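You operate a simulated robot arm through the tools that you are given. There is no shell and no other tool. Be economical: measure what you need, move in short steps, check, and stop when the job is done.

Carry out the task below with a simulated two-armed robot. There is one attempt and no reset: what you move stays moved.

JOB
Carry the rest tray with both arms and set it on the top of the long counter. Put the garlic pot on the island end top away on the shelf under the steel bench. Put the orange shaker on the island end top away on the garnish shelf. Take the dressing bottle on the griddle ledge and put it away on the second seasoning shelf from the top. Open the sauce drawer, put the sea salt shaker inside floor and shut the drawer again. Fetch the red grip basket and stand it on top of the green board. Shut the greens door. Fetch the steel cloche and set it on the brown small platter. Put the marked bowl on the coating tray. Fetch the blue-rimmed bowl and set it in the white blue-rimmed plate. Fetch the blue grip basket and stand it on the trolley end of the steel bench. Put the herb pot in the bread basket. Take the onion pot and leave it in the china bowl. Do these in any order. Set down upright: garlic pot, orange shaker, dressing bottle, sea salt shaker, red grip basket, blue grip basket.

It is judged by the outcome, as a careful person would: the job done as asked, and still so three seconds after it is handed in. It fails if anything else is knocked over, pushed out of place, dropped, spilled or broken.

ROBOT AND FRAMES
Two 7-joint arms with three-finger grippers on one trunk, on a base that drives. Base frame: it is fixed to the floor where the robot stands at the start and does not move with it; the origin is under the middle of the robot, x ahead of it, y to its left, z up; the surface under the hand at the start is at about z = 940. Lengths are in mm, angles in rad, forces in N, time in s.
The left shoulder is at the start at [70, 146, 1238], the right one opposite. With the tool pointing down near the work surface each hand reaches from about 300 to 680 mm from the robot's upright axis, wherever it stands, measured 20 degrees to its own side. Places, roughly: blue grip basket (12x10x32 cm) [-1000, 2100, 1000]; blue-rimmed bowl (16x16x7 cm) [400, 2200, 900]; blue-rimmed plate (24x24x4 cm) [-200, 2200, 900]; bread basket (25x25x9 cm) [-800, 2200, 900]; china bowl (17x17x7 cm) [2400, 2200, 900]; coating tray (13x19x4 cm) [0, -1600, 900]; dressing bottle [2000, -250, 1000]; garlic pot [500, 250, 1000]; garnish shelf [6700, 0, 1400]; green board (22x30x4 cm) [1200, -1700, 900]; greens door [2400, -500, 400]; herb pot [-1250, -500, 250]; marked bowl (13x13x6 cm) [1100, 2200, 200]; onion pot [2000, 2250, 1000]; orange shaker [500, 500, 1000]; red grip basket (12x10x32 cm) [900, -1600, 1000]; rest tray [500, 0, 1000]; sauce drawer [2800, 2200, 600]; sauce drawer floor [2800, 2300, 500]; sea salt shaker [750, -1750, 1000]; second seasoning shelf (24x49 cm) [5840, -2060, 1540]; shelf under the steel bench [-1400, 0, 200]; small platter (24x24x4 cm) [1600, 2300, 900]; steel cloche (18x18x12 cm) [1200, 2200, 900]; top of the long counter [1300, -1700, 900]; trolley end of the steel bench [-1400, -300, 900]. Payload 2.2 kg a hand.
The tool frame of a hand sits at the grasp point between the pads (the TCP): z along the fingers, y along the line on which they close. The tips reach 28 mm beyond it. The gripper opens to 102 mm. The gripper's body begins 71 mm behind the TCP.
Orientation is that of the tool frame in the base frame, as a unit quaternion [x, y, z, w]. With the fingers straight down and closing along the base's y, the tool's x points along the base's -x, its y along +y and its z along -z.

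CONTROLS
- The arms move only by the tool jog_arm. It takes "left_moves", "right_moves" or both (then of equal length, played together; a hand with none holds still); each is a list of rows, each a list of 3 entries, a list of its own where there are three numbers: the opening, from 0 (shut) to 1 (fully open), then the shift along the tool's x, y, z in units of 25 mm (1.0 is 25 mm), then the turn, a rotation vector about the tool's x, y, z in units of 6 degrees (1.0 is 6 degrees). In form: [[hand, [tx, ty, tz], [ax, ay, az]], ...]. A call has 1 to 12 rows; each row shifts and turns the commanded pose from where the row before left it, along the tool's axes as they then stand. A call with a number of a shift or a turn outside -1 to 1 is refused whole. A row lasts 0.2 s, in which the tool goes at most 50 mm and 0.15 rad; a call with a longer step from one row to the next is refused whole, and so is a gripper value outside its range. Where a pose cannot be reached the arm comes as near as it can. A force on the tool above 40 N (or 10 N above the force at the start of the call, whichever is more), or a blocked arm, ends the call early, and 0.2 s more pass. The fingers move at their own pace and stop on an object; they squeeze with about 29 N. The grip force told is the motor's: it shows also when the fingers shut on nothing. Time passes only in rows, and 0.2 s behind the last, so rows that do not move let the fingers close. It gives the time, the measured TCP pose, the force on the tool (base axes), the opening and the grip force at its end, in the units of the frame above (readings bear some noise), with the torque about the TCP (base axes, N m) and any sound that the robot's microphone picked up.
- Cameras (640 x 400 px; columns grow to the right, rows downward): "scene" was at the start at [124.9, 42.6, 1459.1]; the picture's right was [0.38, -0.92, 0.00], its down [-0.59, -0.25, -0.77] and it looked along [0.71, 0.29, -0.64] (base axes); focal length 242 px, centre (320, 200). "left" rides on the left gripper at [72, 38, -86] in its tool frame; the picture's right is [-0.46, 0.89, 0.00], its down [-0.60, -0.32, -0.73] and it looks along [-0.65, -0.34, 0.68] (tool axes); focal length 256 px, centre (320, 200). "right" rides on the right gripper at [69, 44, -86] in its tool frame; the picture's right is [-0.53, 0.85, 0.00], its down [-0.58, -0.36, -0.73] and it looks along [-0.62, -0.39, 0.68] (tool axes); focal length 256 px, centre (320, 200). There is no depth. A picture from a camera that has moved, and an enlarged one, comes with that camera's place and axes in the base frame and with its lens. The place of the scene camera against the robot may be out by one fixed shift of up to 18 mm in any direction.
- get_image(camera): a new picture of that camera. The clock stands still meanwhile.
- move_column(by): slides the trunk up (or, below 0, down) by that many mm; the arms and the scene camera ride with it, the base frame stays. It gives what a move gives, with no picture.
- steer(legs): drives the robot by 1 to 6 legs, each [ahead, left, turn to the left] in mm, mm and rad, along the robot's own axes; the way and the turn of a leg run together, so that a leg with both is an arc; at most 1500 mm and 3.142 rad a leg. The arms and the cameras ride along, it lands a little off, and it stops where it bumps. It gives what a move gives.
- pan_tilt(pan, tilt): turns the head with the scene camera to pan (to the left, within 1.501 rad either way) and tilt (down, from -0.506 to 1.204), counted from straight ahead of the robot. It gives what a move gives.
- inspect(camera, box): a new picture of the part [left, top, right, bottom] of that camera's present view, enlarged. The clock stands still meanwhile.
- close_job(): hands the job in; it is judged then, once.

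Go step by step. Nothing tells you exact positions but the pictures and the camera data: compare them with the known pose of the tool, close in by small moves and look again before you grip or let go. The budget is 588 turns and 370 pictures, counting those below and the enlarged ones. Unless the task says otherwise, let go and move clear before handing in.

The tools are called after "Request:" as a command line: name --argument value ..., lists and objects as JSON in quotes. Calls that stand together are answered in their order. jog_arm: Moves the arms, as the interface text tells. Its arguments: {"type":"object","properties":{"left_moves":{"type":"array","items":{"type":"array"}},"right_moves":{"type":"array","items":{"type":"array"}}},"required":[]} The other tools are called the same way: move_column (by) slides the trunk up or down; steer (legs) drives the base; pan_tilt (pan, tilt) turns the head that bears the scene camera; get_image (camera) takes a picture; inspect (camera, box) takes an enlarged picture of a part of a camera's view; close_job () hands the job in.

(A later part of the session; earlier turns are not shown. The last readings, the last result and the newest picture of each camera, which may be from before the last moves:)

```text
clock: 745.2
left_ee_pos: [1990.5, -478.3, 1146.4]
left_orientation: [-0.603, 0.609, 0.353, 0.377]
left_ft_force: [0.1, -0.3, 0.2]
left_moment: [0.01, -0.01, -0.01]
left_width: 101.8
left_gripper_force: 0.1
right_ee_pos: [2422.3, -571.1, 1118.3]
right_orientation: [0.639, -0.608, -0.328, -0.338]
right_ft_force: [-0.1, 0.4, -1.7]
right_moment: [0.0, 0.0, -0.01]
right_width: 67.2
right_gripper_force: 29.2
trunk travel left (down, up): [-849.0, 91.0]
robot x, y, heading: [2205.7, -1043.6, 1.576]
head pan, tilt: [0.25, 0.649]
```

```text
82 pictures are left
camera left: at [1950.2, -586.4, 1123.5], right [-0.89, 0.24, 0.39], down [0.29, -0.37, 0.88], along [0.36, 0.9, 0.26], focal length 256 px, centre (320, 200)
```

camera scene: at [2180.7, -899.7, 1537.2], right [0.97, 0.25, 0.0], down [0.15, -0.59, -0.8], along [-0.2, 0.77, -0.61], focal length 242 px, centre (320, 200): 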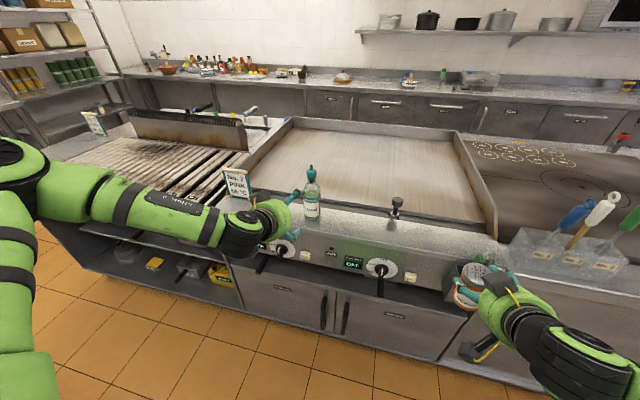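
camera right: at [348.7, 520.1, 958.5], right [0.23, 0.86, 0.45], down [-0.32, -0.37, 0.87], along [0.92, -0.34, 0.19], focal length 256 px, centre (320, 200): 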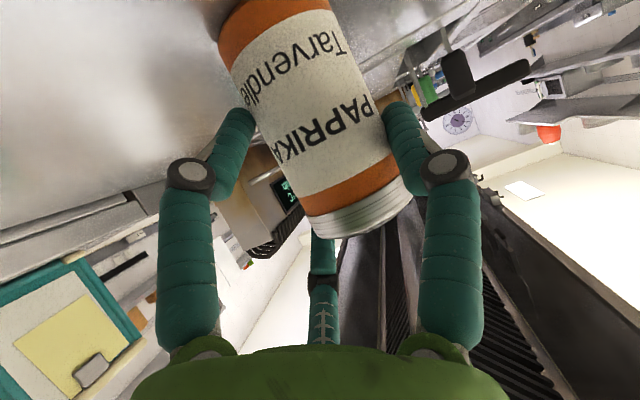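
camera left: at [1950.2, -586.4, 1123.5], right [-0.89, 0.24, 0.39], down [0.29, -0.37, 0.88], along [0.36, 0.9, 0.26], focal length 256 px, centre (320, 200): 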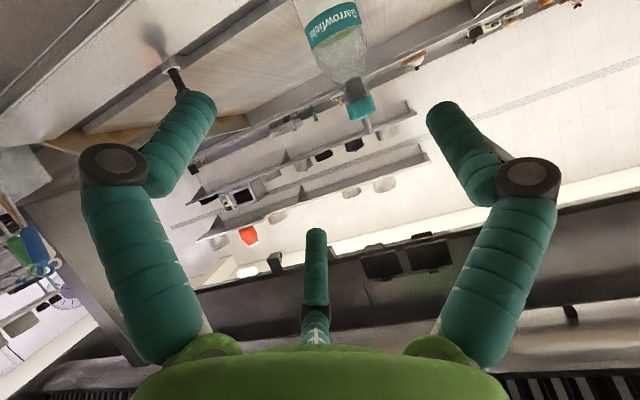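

Request:
jog_arm --right_moves '[[0, [-0.86, 0, -0.5], [0, 0, 0]], [0, [-0.86, 0, -0.5], [0, 0, 0]], [0, [-0.86, 0, -0.5], [0, 0, 0]], [0, [-0.86, 0, -0.5], [0, 0, 0]], [0, [-0.86, 0, -0.5], [0, 0, 0]]]'

Request:
move_column --by -126

Request:
steer --legs '[[165, 0, 0]]'

Request:
get_image --camera "left"

Request:
inspect --camera "scene" --box '[200, 130, 440, 280]'

```text
clock: 746.4
left_ee_pos: [1990.6, -478.5, 1147.6]
left_orientation: [-0.603, 0.609, 0.352, 0.377]
left_ft_force: [1.2, 0.3, 0.2]
left_moment: [0.01, 0.03, 0.0]
left_width: 102.1
left_gripper_force: 0.0
right_ee_pos: [2418.5, -558.0, 1242.7]
right_orientation: [0.639, -0.608, -0.328, -0.339]
right_ft_force: [-1.1, 0.7, -0.6]
right_moment: [0.01, 0.01, -0.01]
right_width: 66.9
right_gripper_force: 29.4
right hand out of reach, approached as far as the arm can: row 1
trunk travel left (down, up): [-849.0, 91.0]
robot x, y, heading: [2206.7, -1045.8, 1.573]
head pan, tilt: [0.25, 0.649]
```

```text
clock: 748.0
left_ee_pos: [1990.7, -478.5, 1022.0]
left_orientation: [-0.603, 0.609, 0.352, 0.377]
left_ft_force: [-0.3, 0.1, 0.3]
left_moment: [0.02, -0.02, 0.0]
left_width: 101.9
left_gripper_force: 0.0
right_ee_pos: [2418.2, -558.0, 1116.3]
right_orientation: [0.638, -0.608, -0.328, -0.339]
right_ft_force: [-0.5, 0.3, -1.0]
right_moment: [-0.02, -0.03, 0.03]
right_width: 66.9
right_gripper_force: 29.0
trunk travel left (down, up): [-723.0, 217.0]
robot x, y, heading: [2208.8, -1045.1, 1.574]
head pan, tilt: [0.25, 0.649]
```

```text
clock: 749.4
left_ee_pos: [1991.7, -314.6, 1021.9]
left_orientation: [-0.602, 0.61, 0.352, 0.377]
left_ft_force: [-0.4, -0.6, 0.7]
left_moment: [-0.02, 0.01, 0.02]
left_width: 102.0
left_gripper_force: 0.0
right_ee_pos: [2419.5, -396.1, 1116.9]
right_orientation: [0.639, -0.608, -0.329, -0.338]
right_ft_force: [0.9, 0.2, -0.7]
right_moment: [-0.02, -0.03, -0.01]
right_width: 66.8
right_gripper_force: 28.8
trunk travel left (down, up): [-723.0, 217.0]
robot x, y, heading: [2209.3, -880.5, 1.572]
head pan, tilt: [0.25, 0.649]
```

```text
81 pictures are left
camera left: at [1951.2, -423.7, 998.4], right [-0.89, 0.24, 0.39], down [0.29, -0.37, 0.88], along [0.36, 0.9, 0.26], focal length 256 px, centre (320, 200)
```

left: 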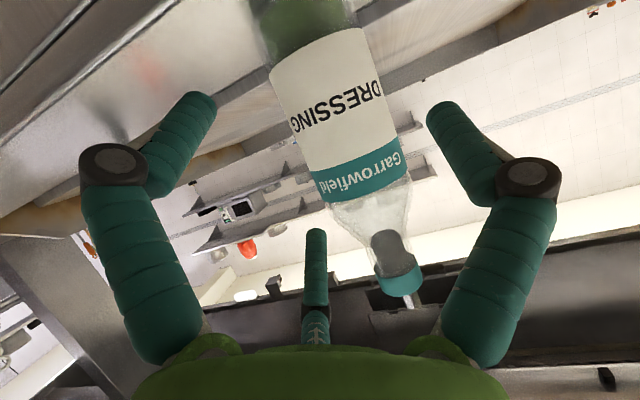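

```text
2.67 times, centred on (320, 205) of scene
camera zoom: at [2181.3, -738.0, 1411.5], right [0.97, 0.25, 0.0], down [0.15, -0.58, -0.8], along [-0.2, 0.77, -0.6], focal length 645 px, centre (320, 187)
```

zoom: 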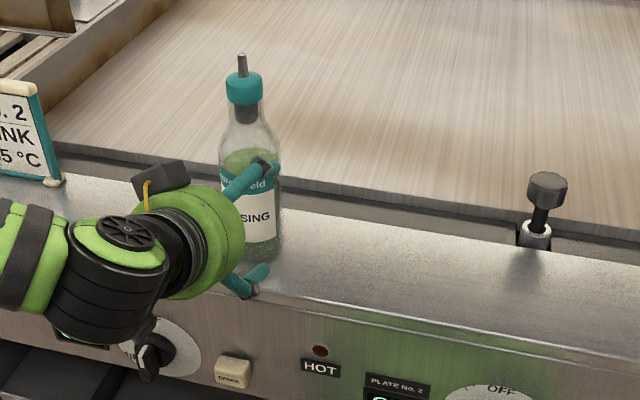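

Bottle centre about (1987,-232). Forward 80 mm with the arm.

Request:
jog_arm --left_moves '[[1, [-0.4, 0.05, 0.69], [0, 0, 0]], [1, [-0.4, 0.05, 0.69], [0, 0, 0]], [1, [-0.4, 0.05, 0.69], [0, 0, 0]], [1, [-0.4, 0, 0.69], [0, 0, 0]], [1, [0, 0, 0], [0, 0, 0]]]'

Request:
get_image --camera "left"

Request:
inspect --camera "scene" --box '[200, 130, 440, 280]'

```text
clock: 750.6
left_ee_pos: [1991.0, -235.3, 1024.1]
left_orientation: [-0.602, 0.61, 0.352, 0.377]
left_ft_force: [2.1, 0.1, 0.5]
left_moment: [0.01, 0.01, -0.03]
left_width: 102.0
left_gripper_force: 0.1
right_ee_pos: [2419.6, -394.9, 1116.4]
right_orientation: [0.638, -0.609, -0.328, -0.339]
right_ft_force: [0.3, -0.4, -0.8]
right_moment: [-0.03, -0.04, -0.01]
right_width: 66.7
right_gripper_force: 29.4
trunk travel left (down, up): [-723.0, 217.0]
robot x, y, heading: [2204.5, -881.3, 1.571]
head pan, tilt: [0.25, 0.649]
```

```text
79 pictures are left
camera left: at [1950.2, -343.5, 1000.2], right [-0.89, 0.24, 0.39], down [0.29, -0.37, 0.88], along [0.36, 0.9, 0.26], focal length 256 px, centre (320, 200)
```

left: 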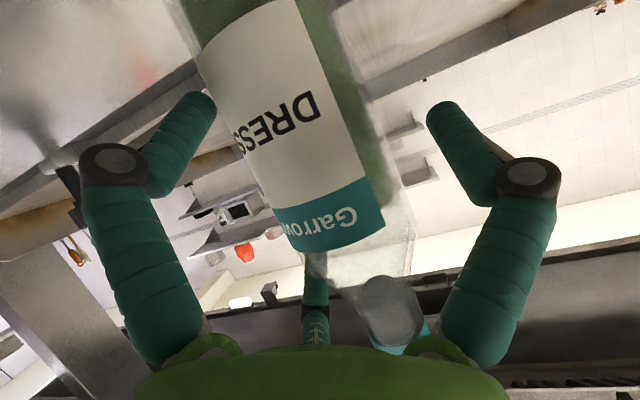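

```text
2.67 times, centred on (320, 205) of scene
camera zoom: at [2181.4, -736.2, 1411.3], right [0.97, 0.25, 0.0], down [0.15, -0.59, -0.8], along [-0.2, 0.77, -0.6], focal length 645 px, centre (320, 187)
```

zoom: 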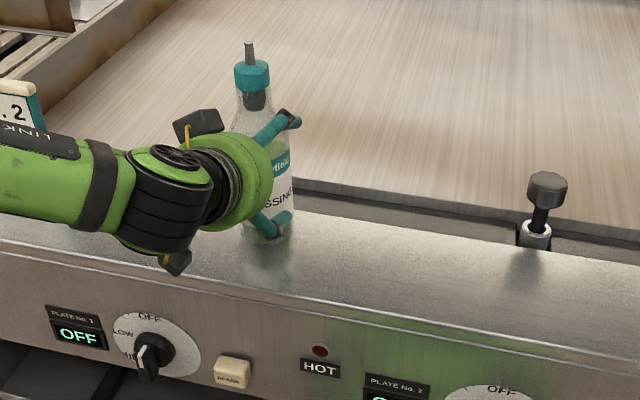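

Bottle lies between the fingers. Close gently.

Request:
jog_arm --left_moves '[[0.8, [0, 0, 0], [0, 0, 0]], [0.65, [0, 0, 0], [0, 0, 0]], [0.5, [0, 0, 0], [0, 0, 0]], [0.3, [0, 0, 0], [0, 0, 0]], [0.3, [0, 0, 0], [0, 0, 0]], [0.3, [0, 0, 0], [0, 0, 0]]]'

Request:
get_image --camera "left"

Request:
inspect --camera "scene" --box '[200, 130, 440, 280]'

```text
clock: 752.0
left_ee_pos: [1991.4, -235.9, 1026.8]
left_orientation: [-0.601, 0.609, 0.355, 0.378]
left_ft_force: [-1.2, 4.9, 16.1]
left_moment: [0.38, 0.74, -0.19]
left_width: 82.8
left_gripper_force: 28.0
right_ee_pos: [2420.3, -395.2, 1116.3]
right_orientation: [0.637, -0.609, -0.329, -0.34]
right_ft_force: [0.2, -0.3, -0.8]
right_moment: [0.01, 0.0, 0.0]
right_width: 67.2
right_gripper_force: 29.0
trunk travel left (down, up): [-723.0, 217.0]
robot x, y, heading: [2209.8, -877.6, 1.574]
head pan, tilt: [0.25, 0.649]
```

```text
77 pictures are left
camera left: at [1950.4, -343.7, 1002.4], right [-0.89, 0.24, 0.39], down [0.29, -0.38, 0.88], along [0.36, 0.9, 0.27], focal length 256 px, centre (320, 200)
```

left: 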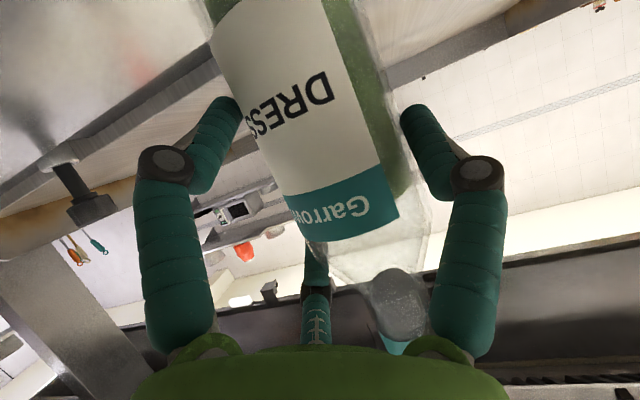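

```text
2.67 times, centred on (320, 205) of scene
camera zoom: at [2182.3, -737.5, 1411.6], right [0.97, 0.25, 0.0], down [0.15, -0.58, -0.8], along [-0.2, 0.77, -0.6], focal length 645 px, centre (320, 187)
```

zoom: 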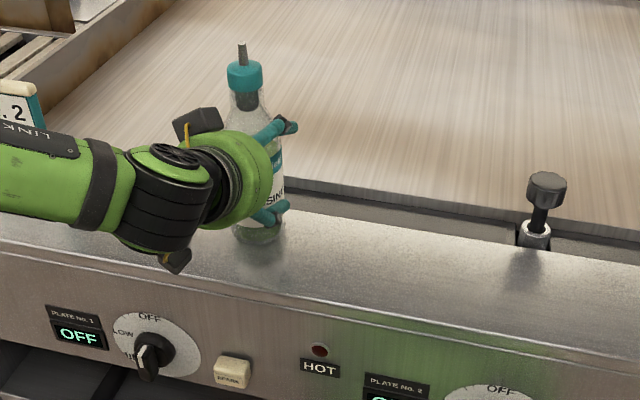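

Gripped at 83 mm, 28 N. Lift and check.

Request:
move_column --by 60

Request:
inspect --camera "scene" --box '[200, 110, 440, 280]'

```text
clock: 753.0
left_ee_pos: [1989.7, -233.8, 1080.9]
left_orientation: [-0.603, 0.61, 0.351, 0.376]
left_ft_force: [0.8, 0.9, -4.1]
left_moment: [-0.06, -0.07, -0.01]
left_width: 82.5
left_gripper_force: 29.0
right_ee_pos: [2419.2, -394.0, 1175.2]
right_orientation: [0.639, -0.608, -0.328, -0.339]
right_ft_force: [0.6, 0.3, -0.6]
right_moment: [0.0, -0.04, -0.01]
right_width: 66.8
right_gripper_force: 29.3
trunk travel left (down, up): [-783.0, 157.0]
robot x, y, heading: [2207.6, -881.1, 1.577]
head pan, tilt: [0.25, 0.649]
```

```text
2.35 times, centred on (320, 195) of scene
camera zoom: at [2180.6, -734.3, 1471.1], right [0.97, 0.25, 0.0], down [0.15, -0.59, -0.8], along [-0.2, 0.77, -0.61], focal length 569 px, centre (320, 212)
```

zoom: 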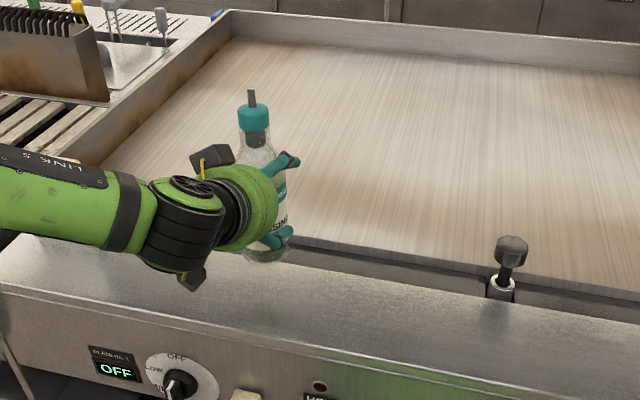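

Lifted well. I back off, retract, turn to face down the aisle and drive toward the shelves.

Request:
steer --legs '[[-150, 0, 0]]'

Request:
move_column --by 140

Request:
jog_arm --left_moves '[[0.3, [0.4, 0, -0.69], [0, 0, 0]], [0.3, [0.4, 0, -0.69], [0, 0, 0]], [0.3, [0.4, 0, -0.69], [0, 0, 0]], [0.3, [0.4, 0, -0.69], [0, 0, 0]], [0.3, [0.4, 0, -0.69], [0, 0, 0]]]'

Request:
steer --legs '[[0, 0, -1.573], [0, 150, 0], [1400, 0, 0], [700, 0, 0]]'

Request:
pan_tilt --pan -0.3 --tilt 0.15

Request:
get_image --camera "scene"

```text
clock: 754.4
left_ee_pos: [1989.5, -380.8, 1081.4]
left_orientation: [-0.604, 0.61, 0.35, 0.375]
left_ft_force: [-0.6, 0.3, -4.9]
left_moment: [-0.02, -0.06, -0.02]
left_width: 82.3
left_gripper_force: 29.0
right_ee_pos: [2418.6, -540.1, 1175.4]
right_orientation: [0.639, -0.609, -0.327, -0.338]
right_ft_force: [0.7, 0.0, -1.0]
right_moment: [-0.01, 0.0, -0.02]
right_width: 66.6
right_gripper_force: 28.9
trunk travel left (down, up): [-783.0, 157.0]
robot x, y, heading: [2202.7, -1028.1, 1.574]
head pan, tilt: [0.25, 0.649]
```

```text
clock: 756.0
left_ee_pos: [1988.9, -382.5, 1221.9]
left_orientation: [-0.603, 0.61, 0.351, 0.376]
left_ft_force: [0.4, -0.7, -4.7]
left_moment: [-0.02, -0.1, -0.04]
left_width: 82.1
left_gripper_force: 29.1
right_ee_pos: [2418.5, -541.6, 1315.2]
right_orientation: [0.639, -0.608, -0.328, -0.338]
right_ft_force: [0.0, 0.4, 0.4]
right_moment: [0.03, 0.0, 0.0]
right_width: 66.3
right_gripper_force: 29.0
trunk travel left (down, up): [-923.0, 17.0]
robot x, y, heading: [2208.2, -1028.3, 1.574]
head pan, tilt: [0.25, 0.649]
```

```text
clock: 757.2
left_ee_pos: [1986.6, -482.5, 1220.4]
left_orientation: [-0.603, 0.609, 0.352, 0.377]
left_ft_force: [-0.7, 0.1, -4.4]
left_moment: [-0.04, -0.04, 0.0]
left_width: 82.0
left_gripper_force: 29.4
right_ee_pos: [2418.6, -542.4, 1317.1]
right_orientation: [0.638, -0.608, -0.328, -0.339]
right_ft_force: [-0.2, -0.8, -0.4]
right_moment: [0.0, -0.02, 0.0]
right_width: 66.4
right_gripper_force: 28.6
trunk travel left (down, up): [-923.0, 17.0]
robot x, y, heading: [2205.7, -1028.4, 1.573]
head pan, tilt: [0.25, 0.649]
```

```text
clock: 772.4
left_ee_pos: [4856.2, -695.2, 1220.5]
left_orientation: [0.017, 0.857, -0.025, 0.515]
left_ft_force: [-0.2, 0.3, -4.3]
left_moment: [-0.03, 0.03, -0.02]
left_width: 81.0
left_gripper_force: 29.0
right_ee_pos: [4783.6, -1125.4, 1315.5]
right_orientation: [-0.009, 0.882, -0.014, 0.472]
right_ft_force: [-0.8, -0.5, -0.6]
right_moment: [0.0, 0.01, 0.02]
right_width: 64.9
right_gripper_force: 28.9
trunk travel left (down, up): [-923.0, 17.0]
robot x, y, heading: [4300.5, -898.4, -0.027]
head pan, tilt: [0.25, 0.649]
```

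```text
clock: 773.4
left_ee_pos: [4858.2, -693.6, 1217.4]
left_orientation: [0.017, 0.858, -0.025, 0.513]
left_ft_force: [0.2, 0.3, -4.4]
left_moment: [-0.09, 0.05, 0.01]
left_width: 81.2
left_gripper_force: 28.7
right_ee_pos: [4785.5, -1123.7, 1315.1]
right_orientation: [-0.009, 0.882, -0.014, 0.471]
right_ft_force: [-0.1, 0.2, -0.8]
right_moment: [-0.03, 0.05, 0.03]
right_width: 64.9
right_gripper_force: 28.8
trunk travel left (down, up): [-923.0, 17.0]
robot x, y, heading: [4304.6, -899.6, -0.02]
head pan, tilt: [-0.3, 0.15]
```

```text
74 pictures are left
camera scene: at [4441.2, -919.3, 1656.9], right [-0.32, -0.95, 0.0], down [-0.14, 0.05, -0.99], along [0.94, -0.32, -0.15], focal length 242 px, centre (320, 200)
```

scene: 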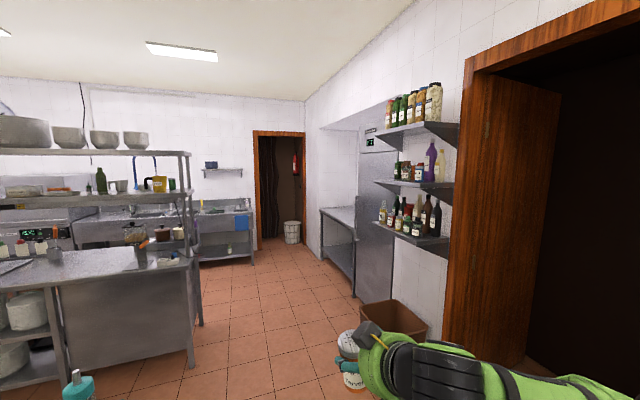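

The seasoning shelves hang on the right wall ahead. I move along to x≈5640 and turn to face them.

Request:
steer --legs '[[0, -150, 0.02], [1340, 0, 0], [0, 0, -1.57]]'

Request:
pan_tilt --pan 0.1 --tilt 0.1

Request:
get_image --camera "scene"

```text
clock: 784.9
left_ee_pos: [5885.2, -1585.5, 1218.7]
left_orientation: [0.602, 0.61, -0.372, 0.356]
left_ft_force: [-0.5, -0.3, -3.8]
left_moment: [0.02, 0.04, -0.03]
left_width: 80.6
left_gripper_force: 28.9
right_ee_pos: [5451.9, -1535.2, 1315.0]
right_orientation: [0.6, 0.646, -0.334, 0.333]
right_ft_force: [0.4, 0.7, -1.0]
right_moment: [-0.01, 0.01, 0.01]
right_width: 63.6
right_gripper_force: 29.0
trunk travel left (down, up): [-923.0, 17.0]
robot x, y, heading: [5659.1, -1043.3, -1.547]
head pan, tilt: [-0.3, 0.15]
```

```text
clock: 785.8
left_ee_pos: [5885.1, -1585.8, 1219.0]
left_orientation: [0.603, 0.609, -0.372, 0.356]
left_ft_force: [-0.3, -0.2, -4.5]
left_moment: [0.02, 0.03, 0.01]
left_width: 80.7
left_gripper_force: 29.1
right_ee_pos: [5452.0, -1535.0, 1314.9]
right_orientation: [0.601, 0.645, -0.335, 0.332]
right_ft_force: [-0.2, 0.2, -1.4]
right_moment: [0.0, -0.01, -0.03]
right_width: 63.7
right_gripper_force: 29.2
trunk travel left (down, up): [-923.0, 17.0]
robot x, y, heading: [5652.6, -1043.1, -1.546]
head pan, tilt: [0.099, 0.099]
```

```text
73 pictures are left
camera scene: at [5662.3, -1176.4, 1661.6], right [-0.99, -0.12, 0.0], down [-0.01, 0.1, -0.99], along [0.12, -0.99, -0.1], focal length 242 px, centre (320, 200)
```

scene: 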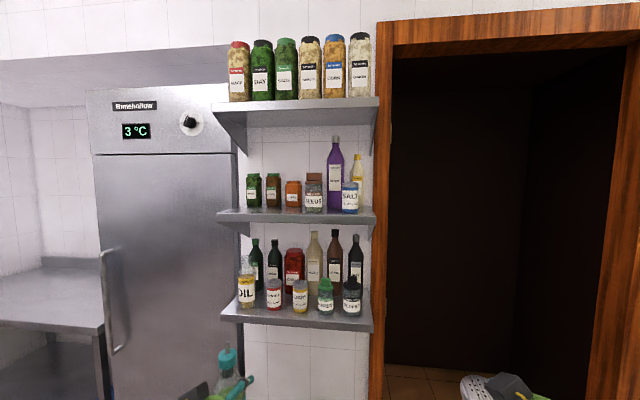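

Request:
inspect --camera "scene" --box '[200, 90, 400, 250]'

Request:
get_image --camera "right"

```text
2.50 times, centred on (300, 170) of scene
camera zoom: at [5662.3, -1176.4, 1661.6], right [-0.99, -0.12, 0.0], down [-0.01, 0.1, -0.99], along [0.12, -0.99, -0.1], focal length 605 px, centre (370, 275)
```

zoom: 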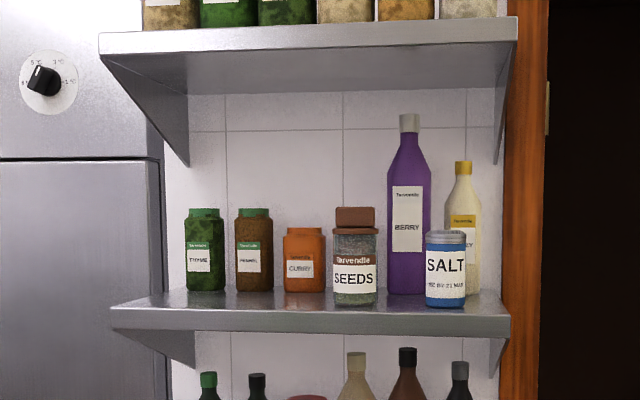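

```text
71 pictures are left
camera right: at [5488.1, -1422.8, 1305.5], right [0.87, -0.25, 0.42], down [-0.35, 0.27, 0.9], along [-0.34, -0.93, 0.15], focal length 256 px, centre (320, 200)
```

right: 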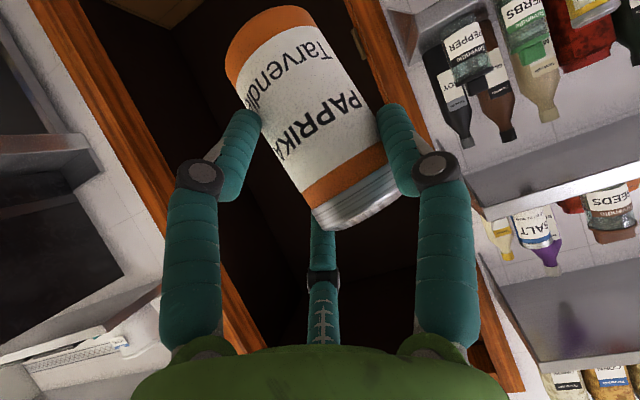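

The second shelf (x 5583–6073, front y≈-1892) has free room at its left front, about (5975,-1960). I raise the left hand with the bottle and lower the right one clear of the shelves.

Request:
jog_arm --left_moves '[[0.3, [-1, 0, -0.55], [0, 0, 0]], [0.3, [-1, 0, -0.55], [0, 0, 0]], [0.3, [-1, 0, -0.55], [0, 0, 0]], [0.3, [-1, 0, -0.55], [0, 0, 0]], [0.3, [-1, 0, -0.55], [0, 0, 0]], [0.3, [-1, 0, -0.55], [0, 0, 0]], [0.3, [-1, 0, -0.55], [0, 0, 0]], [0.3, [-1, 0, -0.55], [0, 0, 0]], [0.3, [-1, 0, -0.55], [0, 0, 0]], [0.3, [-1, 0, -0.55], [0, 0, 0]], [0.3, [-1, 0, -0.55], [0, 0, 0]], [0.3, [-1, 0, -0.55], [0, 0, 0]]]' --right_moves '[[0, [0.85, 0, 0.53], [0, 0, 0]], [0, [0.85, 0, 0.53], [0, 0, 0]], [0, [0.85, 0, 0.53], [0, 0, 0]], [0, [0.85, 0, 0.53], [0, 0, 0]], [0, [0.85, 0, 0.53], [0, 0, 0]], [0, [0.85, 0, 0.53], [0, 0, 0]], [0, [0.85, 0, 0.53], [0, 0, 0]], [0, [0.85, 0, 0.53], [0, 0, 0]], [0, [0.85, 0, 0.53], [0, 0, 0]], [0, [0.85, 0, 0.53], [0, 0, 0]], [0, [0.85, 0, 0.53], [0, 0, 0]], [0, [0.85, 0, 0.53], [0, 0, 0]]]'

Request:
jog_arm --left_moves '[[0.3, [-1, 0, -0.55], [0, 0, 0]], [0.3, [-1, 0, -0.55], [0, 0, 0]], [0.3, [-1, 0, -0.55], [0, 0, 0]], [0.3, [-1, 0, -0.55], [0, 0, 0]]]'

Request:
get_image --camera "scene"

```text
clock: 788.4
left_ee_pos: [5893.2, -1578.4, 1561.5]
left_orientation: [0.603, 0.61, -0.371, 0.356]
left_ft_force: [-0.4, 0.2, -3.8]
left_moment: [0.0, 0.02, 0.0]
left_width: 80.2
left_gripper_force: 29.3
right_ee_pos: [5438.8, -1533.7, 1183.6]
right_orientation: [0.603, 0.646, -0.332, 0.33]
right_ft_force: [-0.8, 0.3, -1.8]
right_moment: [0.01, 0.0, 0.0]
right_width: 63.2
right_gripper_force: 28.9
right hand out of reach, approached as far as the arm can: row 6, 7, 8, 9, 10, 11, 12
trunk travel left (down, up): [-923.0, 17.0]
robot x, y, heading: [5653.1, -1041.9, -1.545]
head pan, tilt: [0.099, 0.099]
```

```text
clock: 789.4
left_ee_pos: [5895.8, -1579.9, 1674.8]
left_orientation: [0.603, 0.609, -0.372, 0.356]
left_ft_force: [-0.7, 0.3, -3.7]
left_moment: [0.03, 0.0, -0.01]
left_width: 80.3
left_gripper_force: 28.8
right_ee_pos: [5439.1, -1534.0, 1183.6]
right_orientation: [0.602, 0.647, -0.331, 0.331]
right_ft_force: [-0.2, 0.0, -0.9]
right_moment: [0.01, -0.01, 0.01]
right_width: 63.6
right_gripper_force: 28.4
trunk travel left (down, up): [-923.0, 17.0]
robot x, y, heading: [5653.5, -1043.6, -1.544]
head pan, tilt: [0.099, 0.099]
```

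```text
70 pictures are left
camera scene: at [5662.0, -1176.5, 1661.6], right [-0.99, -0.12, 0.0], down [-0.01, 0.1, -0.99], along [0.12, -0.99, -0.1], focal length 242 px, centre (320, 200)
```

scene: 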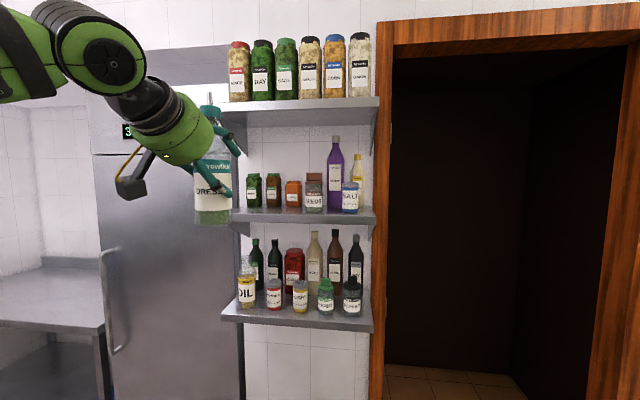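

Request:
jog_arm --left_moves '[[0.3, [0, 0.8, 0], [0, 0, 0]], [0.3, [0, 0.8, 0], [0, 0, 0]], [0.3, [0, 0.8, 0], [0, 0, 0]], [0.3, [0, 0.6, 0], [0, 0, 0]], [0.3, [0, 0, 0], [0, 0, 0]]]'

Request:
steer --legs '[[0, 0, -0.025], [260, 0, 0]]'

Request:
get_image --camera "scene"

Request:
get_image --camera "left"

```text
clock: 790.6
left_ee_pos: [5972.6, -1580.2, 1673.2]
left_orientation: [0.603, 0.609, -0.373, 0.356]
left_ft_force: [0.0, -0.4, -4.6]
left_moment: [0.03, 0.05, 0.0]
left_width: 80.3
left_gripper_force: 29.1
right_ee_pos: [5440.0, -1533.9, 1185.4]
right_orientation: [0.602, 0.646, -0.332, 0.33]
right_ft_force: [0.0, -0.2, -0.2]
right_moment: [0.02, 0.01, 0.0]
right_width: 63.4
right_gripper_force: 28.8
trunk travel left (down, up): [-923.0, 17.0]
robot x, y, heading: [5651.0, -1047.8, -1.546]
head pan, tilt: [0.099, 0.099]
```

```text
clock: 792.8
left_ee_pos: [5957.2, -1843.0, 1676.1]
left_orientation: [0.61, 0.601, -0.378, 0.351]
left_ft_force: [-0.4, 0.7, -3.6]
left_moment: [0.03, 0.08, 0.02]
left_width: 79.9
left_gripper_force: 28.6
right_ee_pos: [5427.0, -1785.3, 1185.7]
right_orientation: [0.609, 0.639, -0.337, 0.327]
right_ft_force: [-0.5, 0.8, -0.2]
right_moment: [-0.02, 0.02, 0.0]
right_width: 63.0
right_gripper_force: 29.2
trunk travel left (down, up): [-923.0, 17.0]
robot x, y, heading: [5651.5, -1301.7, -1.573]
head pan, tilt: [0.099, 0.099]
```

```text
69 pictures are left
camera scene: at [5658.8, -1431.6, 1662.2], right [-1.0, -0.1, 0.0], down [-0.01, 0.1, -1.0], along [0.1, -0.99, -0.1], focal length 242 px, centre (320, 200)
```

scene: 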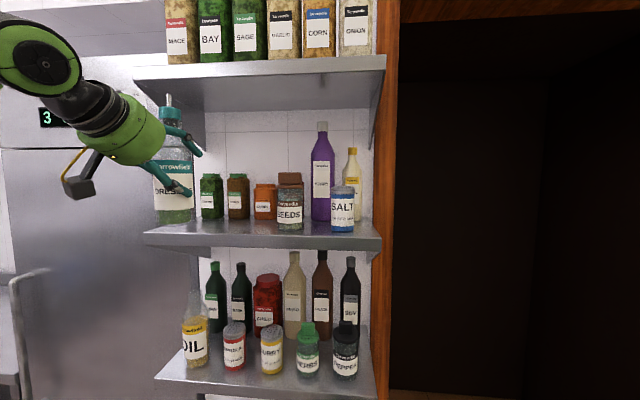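

```text
68 pictures are left
camera left: at [5998.3, -1734.1, 1652.3], right [0.89, -0.24, 0.39], down [-0.28, 0.37, 0.88], along [-0.36, -0.89, 0.26], focal length 256 px, centre (320, 200)
```

left: 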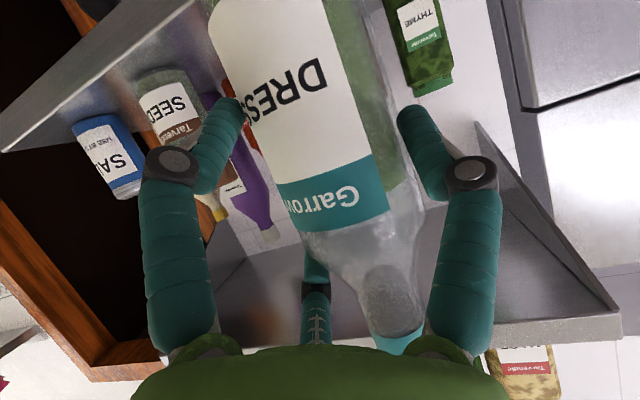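

Request:
steer --legs '[[115, 0, 0]]'

Request:
inspect --camera "scene" --box '[60, 60, 380, 280]'

Request:
get_image --camera "left"

```text
clock: 794.0
left_ee_pos: [5957.5, -1951.8, 1677.8]
left_orientation: [0.609, 0.601, -0.379, 0.353]
left_ft_force: [0.7, 0.8, -3.7]
left_moment: [0.01, 0.05, 0.03]
left_width: 79.9
left_gripper_force: 28.8
right_ee_pos: [5427.5, -1895.0, 1187.0]
right_orientation: [0.609, 0.639, -0.337, 0.327]
right_ft_force: [0.4, 1.6, -0.9]
right_moment: [0.0, -0.04, 0.0]
right_width: 63.1
right_gripper_force: 28.5
trunk travel left (down, up): [-923.0, 17.0]
robot x, y, heading: [5653.7, -1422.1, -1.572]
head pan, tilt: [0.099, 0.099]
```

```text
1.82 times, centred on (220, 170) of scene
camera zoom: at [5658.7, -1540.8, 1662.6], right [-0.99, -0.1, 0.0], down [-0.01, 0.09, -1.0], along [0.1, -0.99, -0.09], focal length 440 px, centre (502, 254)
```

zoom: 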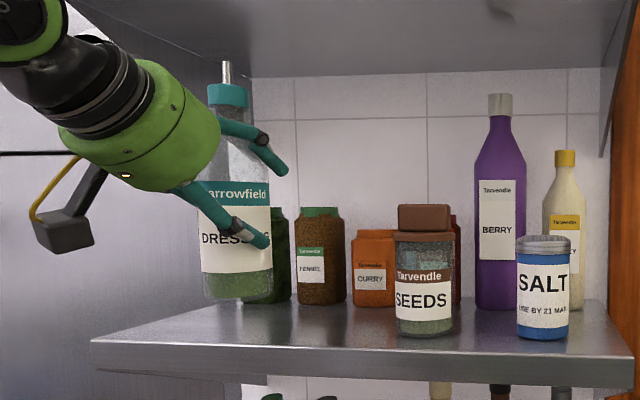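

```text
66 pictures are left
camera left: at [5998.7, -1842.1, 1654.2], right [0.89, -0.24, 0.39], down [-0.28, 0.38, 0.88], along [-0.36, -0.89, 0.27], focal length 256 px, centre (320, 200)
```

left: 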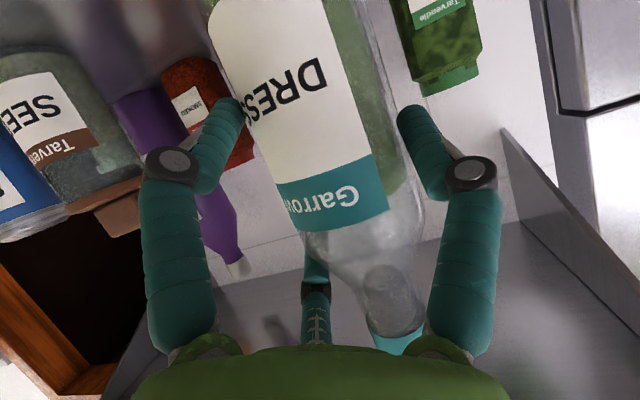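

The bottle must go a bit deeper (front edge near y -1930). Advance 48 mm.

Request:
steer --legs '[[48, 0, 0]]'

Request:
move_column --by -18

Request:
inspect --camera "scene" --box '[60, 60, 380, 280]'

```text
clock: 794.9
left_ee_pos: [5958.5, -1994.9, 1679.5]
left_orientation: [0.607, 0.601, -0.38, 0.355]
left_ft_force: [-0.6, 1.8, -3.8]
left_moment: [-0.01, 0.04, 0.04]
left_width: 79.7
left_gripper_force: 28.7
right_ee_pos: [5428.4, -1940.2, 1187.1]
right_orientation: [0.607, 0.639, -0.338, 0.33]
right_ft_force: [0.1, 0.9, -0.2]
right_moment: [-0.02, 0.0, 0.03]
right_width: 63.4
right_gripper_force: 28.9
trunk travel left (down, up): [-923.0, 17.0]
robot x, y, heading: [5654.2, -1462.0, -1.566]
head pan, tilt: [0.099, 0.099]
```

```text
clock: 795.6
left_ee_pos: [5959.5, -2002.7, 1659.4]
left_orientation: [0.609, 0.601, -0.379, 0.353]
left_ft_force: [-0.2, 1.2, -3.7]
left_moment: [0.02, 0.04, 0.04]
left_width: 80.0
left_gripper_force: 29.3
right_ee_pos: [5428.4, -1945.9, 1167.0]
right_orientation: [0.609, 0.639, -0.337, 0.326]
right_ft_force: [0.6, 0.7, -0.8]
right_moment: [-0.01, 0.01, 0.02]
right_width: 63.1
right_gripper_force: 28.8
trunk travel left (down, up): [-905.0, 35.0]
robot x, y, heading: [5652.9, -1462.3, -1.569]
head pan, tilt: [0.099, 0.099]
```

```text
1.82 times, centred on (220, 170) of scene
camera zoom: at [5659.0, -1593.2, 1644.0], right [-0.99, -0.1, 0.0], down [-0.01, 0.1, -1.0], along [0.1, -0.99, -0.1], focal length 440 px, centre (502, 254)
```

zoom: 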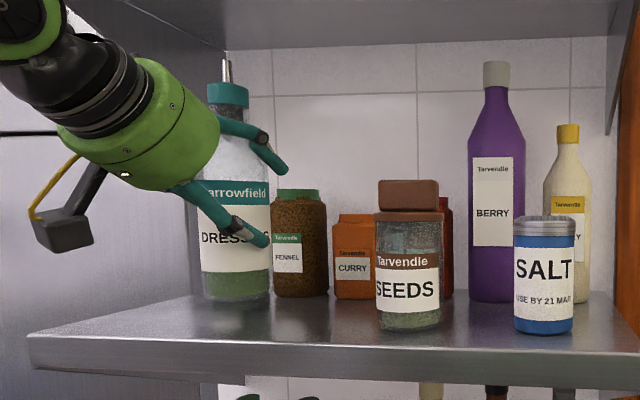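

Request:
move_column --by -8

Request:
move_column --by -6

Request:
move_column --by -5

Request:
move_column --by -4

```text
clock: 796.2
left_ee_pos: [5960.0, -2007.3, 1649.2]
left_orientation: [0.609, 0.602, -0.377, 0.352]
left_ft_force: [-0.3, 0.1, -3.9]
left_moment: [0.03, 0.03, -0.01]
left_width: 79.9
left_gripper_force: 29.6
right_ee_pos: [5428.5, -1949.2, 1158.5]
right_orientation: [0.61, 0.641, -0.334, 0.326]
right_ft_force: [0.4, -0.1, -1.4]
right_moment: [0.02, -0.02, 0.01]
right_width: 63.3
right_gripper_force: 29.3
trunk travel left (down, up): [-897.0, 43.0]
robot x, y, heading: [5653.7, -1466.4, -1.566]
head pan, tilt: [0.099, 0.099]
```

```text
clock: 796.7
left_ee_pos: [5960.1, -2008.3, 1642.2]
left_orientation: [0.61, 0.601, -0.378, 0.352]
left_ft_force: [-0.1, 0.5, -3.1]
left_moment: [0.05, 0.04, 0.01]
left_width: 79.7
left_gripper_force: 29.2
right_ee_pos: [5428.7, -1950.7, 1152.2]
right_orientation: [0.609, 0.64, -0.335, 0.327]
right_ft_force: [-0.2, 0.3, -0.7]
right_moment: [0.01, 0.01, 0.02]
right_width: 63.0
right_gripper_force: 29.1
trunk travel left (down, up): [-891.0, 49.0]
robot x, y, heading: [5652.3, -1464.5, -1.568]
head pan, tilt: [0.099, 0.099]
```

```text
clock: 797.2
left_ee_pos: [5958.8, -2005.4, 1641.1]
left_orientation: [0.608, 0.6, -0.38, 0.354]
left_ft_force: [2.0, -2.2, 8.2]
left_moment: [-0.01, -0.06, 0.0]
left_width: 79.6
left_gripper_force: 28.6
right_ee_pos: [5428.5, -1948.8, 1147.9]
right_orientation: [0.609, 0.64, -0.336, 0.327]
right_ft_force: [0.4, 0.3, -1.8]
right_moment: [0.01, 0.01, 0.0]
right_width: 62.8
right_gripper_force: 29.0
trunk travel left (down, up): [-886.0, 54.0]
robot x, y, heading: [5656.1, -1466.9, -1.567]
head pan, tilt: [0.099, 0.099]
```

```text
clock: 797.8
left_ee_pos: [5957.6, -2004.3, 1641.8]
left_orientation: [0.606, 0.598, -0.384, 0.358]
left_ft_force: [5.9, -8.9, 32.6]
left_moment: [-0.3, -0.51, -0.12]
left_width: 79.4
left_gripper_force: 28.8
right_ee_pos: [5428.3, -1947.0, 1144.1]
right_orientation: [0.61, 0.64, -0.335, 0.326]
right_ft_force: [0.2, -0.4, -0.2]
right_moment: [0.02, 0.04, -0.01]
right_width: 63.0
right_gripper_force: 29.1
trunk travel left (down, up): [-882.0, 58.0]
robot x, y, heading: [5655.4, -1465.6, -1.568]
head pan, tilt: [0.099, 0.099]
```

Contact on the shelf. Relieve, open, and back out straight.

Request:
move_column --by 3

Request:
jog_arm --left_moves '[[0.9, [0, 0, 0], [0, 0, 0]], [1, [0, 0, 0], [0, 0, 0]], [1, [0, 0, 0], [0, 0, 0]]]'

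Request:
get_image --camera "left"

Request:
steer --legs '[[-90, 0, 0]]'

Request:
inspect --camera "scene" --box '[60, 60, 380, 280]'

```text
clock: 798.3
left_ee_pos: [5959.2, -2005.3, 1642.0]
left_orientation: [0.607, 0.601, -0.38, 0.356]
left_ft_force: [4.0, -6.3, 26.5]
left_moment: [-0.18, -0.32, -0.04]
left_width: 79.7
left_gripper_force: 28.7
right_ee_pos: [5428.1, -1946.3, 1147.5]
right_orientation: [0.609, 0.64, -0.335, 0.327]
right_ft_force: [0.7, -0.9, -1.5]
right_moment: [0.01, 0.0, 0.0]
right_width: 63.3
right_gripper_force: 29.1
trunk travel left (down, up): [-885.0, 55.0]
robot x, y, heading: [5654.9, -1463.5, -1.564]
head pan, tilt: [0.099, 0.099]
```

```text
clock: 799.1
left_ee_pos: [5959.0, -2005.6, 1637.1]
left_orientation: [0.609, 0.602, -0.378, 0.353]
left_ft_force: [-0.4, -0.2, 0.0]
left_moment: [0.01, -0.04, 0.02]
left_width: 102.0
left_gripper_force: 0.0
right_ee_pos: [5427.6, -1949.1, 1146.0]
right_orientation: [0.609, 0.64, -0.335, 0.327]
right_ft_force: [0.5, -0.1, -1.1]
right_moment: [0.03, -0.02, -0.05]
right_width: 62.7
right_gripper_force: 29.0
trunk travel left (down, up): [-885.0, 55.0]
robot x, y, heading: [5654.7, -1464.6, -1.567]
head pan, tilt: [0.099, 0.099]
```

```text
64 pictures are left
camera left: at [5998.7, -1896.8, 1614.0], right [0.89, -0.24, 0.39], down [-0.28, 0.37, 0.88], along [-0.36, -0.9, 0.26], focal length 256 px, centre (320, 200)
```

left: 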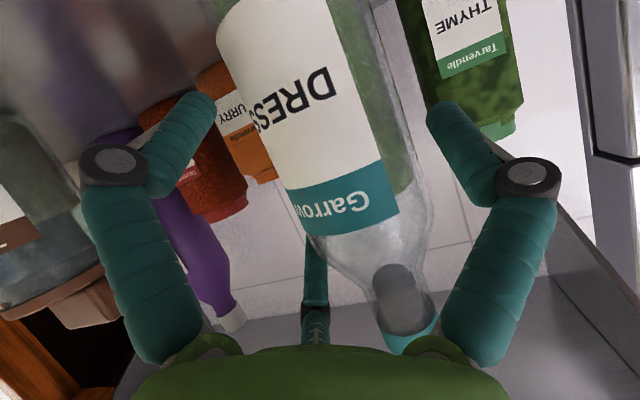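

```text
clock: 800.2
left_ee_pos: [5958.8, -1926.2, 1633.1]
left_orientation: [0.612, 0.603, -0.375, 0.349]
left_ft_force: [-0.8, -0.6, -0.9]
left_moment: [0.05, 0.0, 0.0]
left_width: 101.9
left_gripper_force: 0.1
right_ee_pos: [5427.2, -1864.1, 1143.4]
right_orientation: [0.611, 0.641, -0.333, 0.324]
right_ft_force: [-0.1, -0.4, -1.0]
right_moment: [0.06, 0.04, 0.0]
right_width: 62.7
right_gripper_force: 29.2
trunk travel left (down, up): [-885.0, 55.0]
robot x, y, heading: [5651.0, -1379.8, -1.57]
head pan, tilt: [0.099, 0.099]
```

```text
1.82 times, centred on (220, 170) of scene
camera zoom: at [5658.4, -1515.7, 1622.7], right [-0.99, -0.1, 0.0], down [-0.01, 0.11, -0.99], along [0.1, -0.99, -0.11], focal length 440 px, centre (502, 254)
```

zoom: 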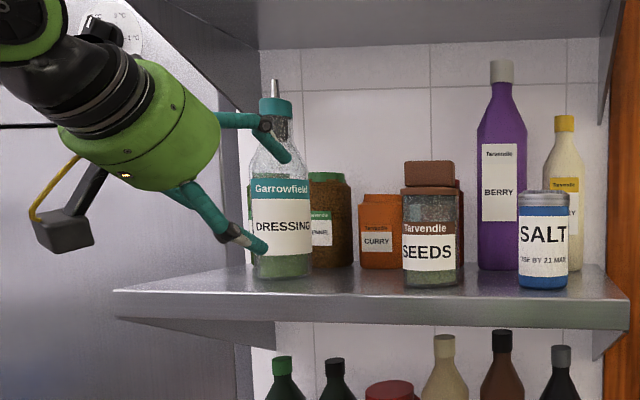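

The dressing bottle stands on the second shelf. Now I back away, turn toward the garnish shelf (x≈6700) and look.

Request:
steer --legs '[[-330, 0, 0], [0, 0, 1.57]]'

Request:
pan_tilt --pan 0.6 --tilt 0.3

Request:
get_image --camera "scene"

```text
clock: 806.2
left_ee_pos: [6200.0, -751.4, 1638.2]
left_orientation: [0.016, 0.856, -0.024, 0.516]
left_ft_force: [0.2, -0.2, -0.3]
left_moment: [-0.01, -0.02, 0.01]
left_width: 102.0
left_gripper_force: 0.0
right_ee_pos: [6129.1, -1279.2, 1146.0]
right_orientation: [-0.011, 0.883, -0.012, 0.469]
right_ft_force: [0.6, 0.4, -1.2]
right_moment: [0.03, 0.03, 0.02]
right_width: 62.4
right_gripper_force: 28.8
trunk travel left (down, up): [-885.0, 55.0]
robot x, y, heading: [5655.3, -1041.8, -0.022]
head pan, tilt: [0.099, 0.099]
```

```text
clock: 807.1
left_ee_pos: [6200.4, -751.2, 1637.4]
left_orientation: [0.015, 0.857, -0.024, 0.515]
left_ft_force: [-0.2, -0.3, 0.2]
left_moment: [0.03, 0.02, -0.01]
left_width: 102.0
left_gripper_force: 0.0
right_ee_pos: [6129.5, -1279.2, 1146.0]
right_orientation: [-0.01, 0.883, -0.012, 0.468]
right_ft_force: [-0.2, 0.0, -1.3]
right_moment: [0.01, 0.02, -0.04]
right_width: 62.6
right_gripper_force: 29.2
trunk travel left (down, up): [-885.0, 55.0]
robot x, y, heading: [5649.4, -1050.4, -0.025]
head pan, tilt: [0.6, 0.3]
```

```text
62 pictures are left
camera scene: at [5776.4, -983.2, 1605.1], right [0.55, -0.84, 0.0], down [-0.25, -0.16, -0.96], along [0.8, 0.52, -0.3], focal length 242 px, centre (320, 200)
```

scene: 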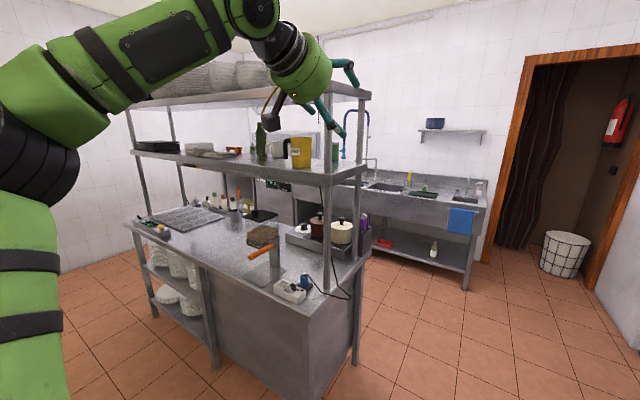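

Request:
inspect --camera "scene" --box '[125, 100, 345, 210]'

```text
2.91 times, centred on (235, 155) of scene
camera zoom: at [5776.4, -983.2, 1605.1], right [0.55, -0.84, 0.0], down [-0.25, -0.16, -0.96], along [0.8, 0.52, -0.3], focal length 704 px, centre (567, 331)
```

zoom: 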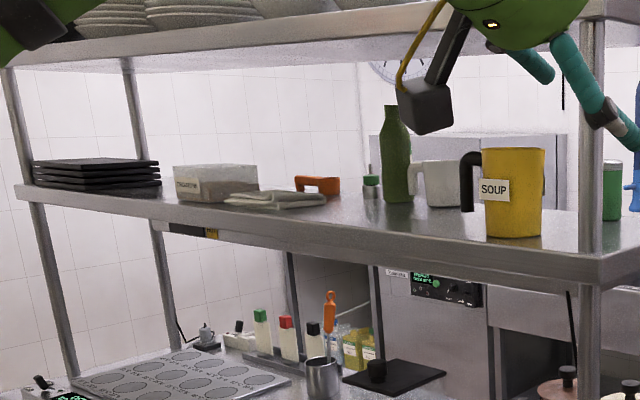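

The lower overhead shelf of the rack (z≈1400) is the garnish shelf; its front is free around y≈50. I lower and retract the left hand while raising the right with the shaker.

Request:
move_column --by 45

Request:
jog_arm --left_moves '[[1, [1, 0, 0.55], [0, 0, 0]], [1, [1, 0, 0.55], [0, 0, 0]], [1, [1, 0, 0.55], [0, 0, 0]], [1, [1, 0, 0.55], [0, 0, 0]], [1, [1, 0, 0.55], [0, 0, 0]], [1, [1, 0, 0.55], [0, 0, 0]], [1, [1, 0, 0.55], [0, 0, 0]], [1, [1, 0, 0.55], [0, 0, 0]], [1, [1, 0, 0.55], [0, 0, 0]], [1, [1, 0, 0.55], [0, 0, 0]], [1, [1, 0, 0.55], [0, 0, 0]], [1, [1, 0, 0.55], [0, 0, 0]]]' --right_moves '[[0, [-0.9, 0, -0.56], [0, 0, 0]], [0, [-0.95, 0, -0.56], [0, 0, 0]], [0, [-0.95, 0, -0.56], [0, 0, 0]], [0, [-0.95, 0, -0.56], [0, 0, 0]], [0, [-0.95, 0, -0.56], [0, 0, 0]], [0, [-0.95, 0, -0.56], [0, 0, 0]], [0, [-0.95, 0, -0.56], [0, 0, 0]], [0, [-0.95, 0, -0.56], [0, 0, 0]], [0, [-0.95, 0, -0.56], [0, 0, 0]], [0, [-0.95, 0, -0.56], [0, 0, 0]], [0, [-0.95, 0, -0.56], [0, 0, 0]], [0, [-0.95, 0, -0.56], [0, 0, 0]]]'

Request:
jog_arm --left_moves '[[1, [0.5, 0, -0.86], [0, 0, 0]], [1, [0.5, 0, -0.86], [0, 0, 0]], [1, [0.5, 0, -0.86], [0, 0, 0]], [1, [0.5, 0, -0.86], [0, 0, 0]], [1, [0, 0, 0], [0, 0, 0]]]'

Request:
steer --legs '[[150, 0, 0.025], [0, 1330, 0]]'

Request:
pan_tilt --pan -0.25 --tilt 0.2

Request:
get_image --camera "scene"

```text
clock: 808.0
left_ee_pos: [6200.5, -751.3, 1681.8]
left_orientation: [0.016, 0.857, -0.024, 0.515]
left_ft_force: [-0.2, -0.5, -1.2]
left_moment: [0.01, 0.03, 0.03]
left_width: 101.9
left_gripper_force: 0.1
right_ee_pos: [6130.6, -1280.4, 1190.9]
right_orientation: [-0.01, 0.884, -0.013, 0.468]
right_ft_force: [-0.2, -0.9, -0.6]
right_moment: [0.02, 0.03, -0.03]
right_width: 62.6
right_gripper_force: 29.7
trunk travel left (down, up): [-930.0, 10.0]
robot x, y, heading: [5657.2, -1049.6, -0.026]
head pan, tilt: [0.6, 0.3]
```

```text
clock: 810.6
left_ee_pos: [6205.2, -757.7, 1338.9]
left_orientation: [0.015, 0.856, -0.024, 0.516]
left_ft_force: [-0.6, -0.2, 0.4]
left_moment: [0.03, 0.01, -0.05]
left_width: 102.0
left_gripper_force: 0.0
right_ee_pos: [6150.5, -1266.2, 1521.9]
right_orientation: [-0.011, 0.884, -0.013, 0.467]
right_ft_force: [0.5, 0.5, -0.6]
right_moment: [-0.03, 0.07, -0.03]
right_width: 62.4
right_gripper_force: 28.9
trunk travel left (down, up): [-930.0, 10.0]
robot x, y, heading: [5656.2, -1046.0, -0.022]
head pan, tilt: [0.6, 0.3]
```

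```text
clock: 811.8
left_ee_pos: [6123.6, -747.3, 1340.2]
left_orientation: [0.017, 0.857, -0.025, 0.515]
left_ft_force: [0.6, -0.5, 0.1]
left_moment: [-0.01, -0.02, -0.03]
left_width: 102.2
left_gripper_force: 0.1
left hand out of reach, approached as far as the arm can: row 4
right_ee_pos: [6151.0, -1267.7, 1521.8]
right_orientation: [-0.011, 0.884, -0.012, 0.468]
right_ft_force: [-1.2, 0.3, -1.0]
right_moment: [-0.01, 0.02, 0.01]
right_width: 62.3
right_gripper_force: 29.1
trunk travel left (down, up): [-930.0, 10.0]
robot x, y, heading: [5652.7, -1045.1, -0.021]
head pan, tilt: [0.6, 0.3]
```

```text
clock: 819.4
left_ee_pos: [6257.3, 589.4, 1340.1]
left_orientation: [0.001, 0.857, -0.014, 0.516]
left_ft_force: [0.2, 0.1, -0.2]
left_moment: [-0.01, 0.01, -0.01]
left_width: 102.1
left_gripper_force: 0.1
right_ee_pos: [6301.3, 69.6, 1520.8]
right_orientation: [-0.026, 0.884, -0.003, 0.468]
right_ft_force: [0.1, -0.4, -0.7]
right_moment: [0.02, 0.0, 0.03]
right_width: 62.0
right_gripper_force: 29.0
trunk travel left (down, up): [-930.0, 10.0]
robot x, y, heading: [5792.4, 283.4, 0.01]
head pan, tilt: [0.6, 0.3]
```

```text
clock: 820.6
left_ee_pos: [6256.2, 591.9, 1340.2]
left_orientation: [0.001, 0.857, -0.015, 0.515]
left_ft_force: [-0.4, 0.9, -0.1]
left_moment: [0.01, 0.01, 0.0]
left_width: 101.8
left_gripper_force: 0.0
right_ee_pos: [6300.3, 73.0, 1521.6]
right_orientation: [-0.027, 0.883, -0.003, 0.469]
right_ft_force: [0.4, -0.2, -0.2]
right_moment: [0.02, -0.01, -0.01]
right_width: 61.9
right_gripper_force: 28.8
trunk travel left (down, up): [-930.0, 10.0]
robot x, y, heading: [5792.8, 278.4, 0.015]
head pan, tilt: [-0.25, 0.201]
```

```text
60 pictures are left
camera scene: at [5931.3, 268.0, 1659.3], right [-0.23, -0.97, 0.0], down [-0.19, 0.05, -0.98], along [0.95, -0.23, -0.2], focal length 242 px, centre (320, 200)
```

scene: 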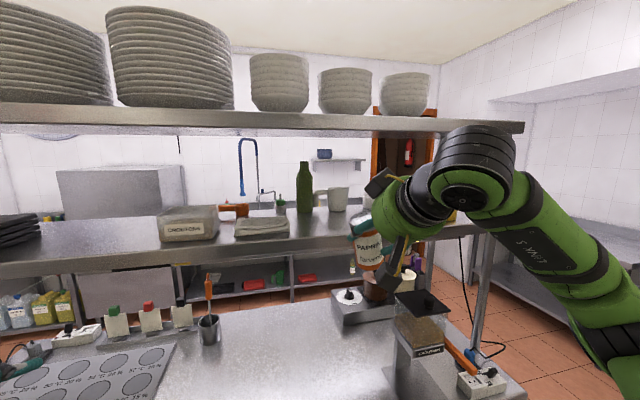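

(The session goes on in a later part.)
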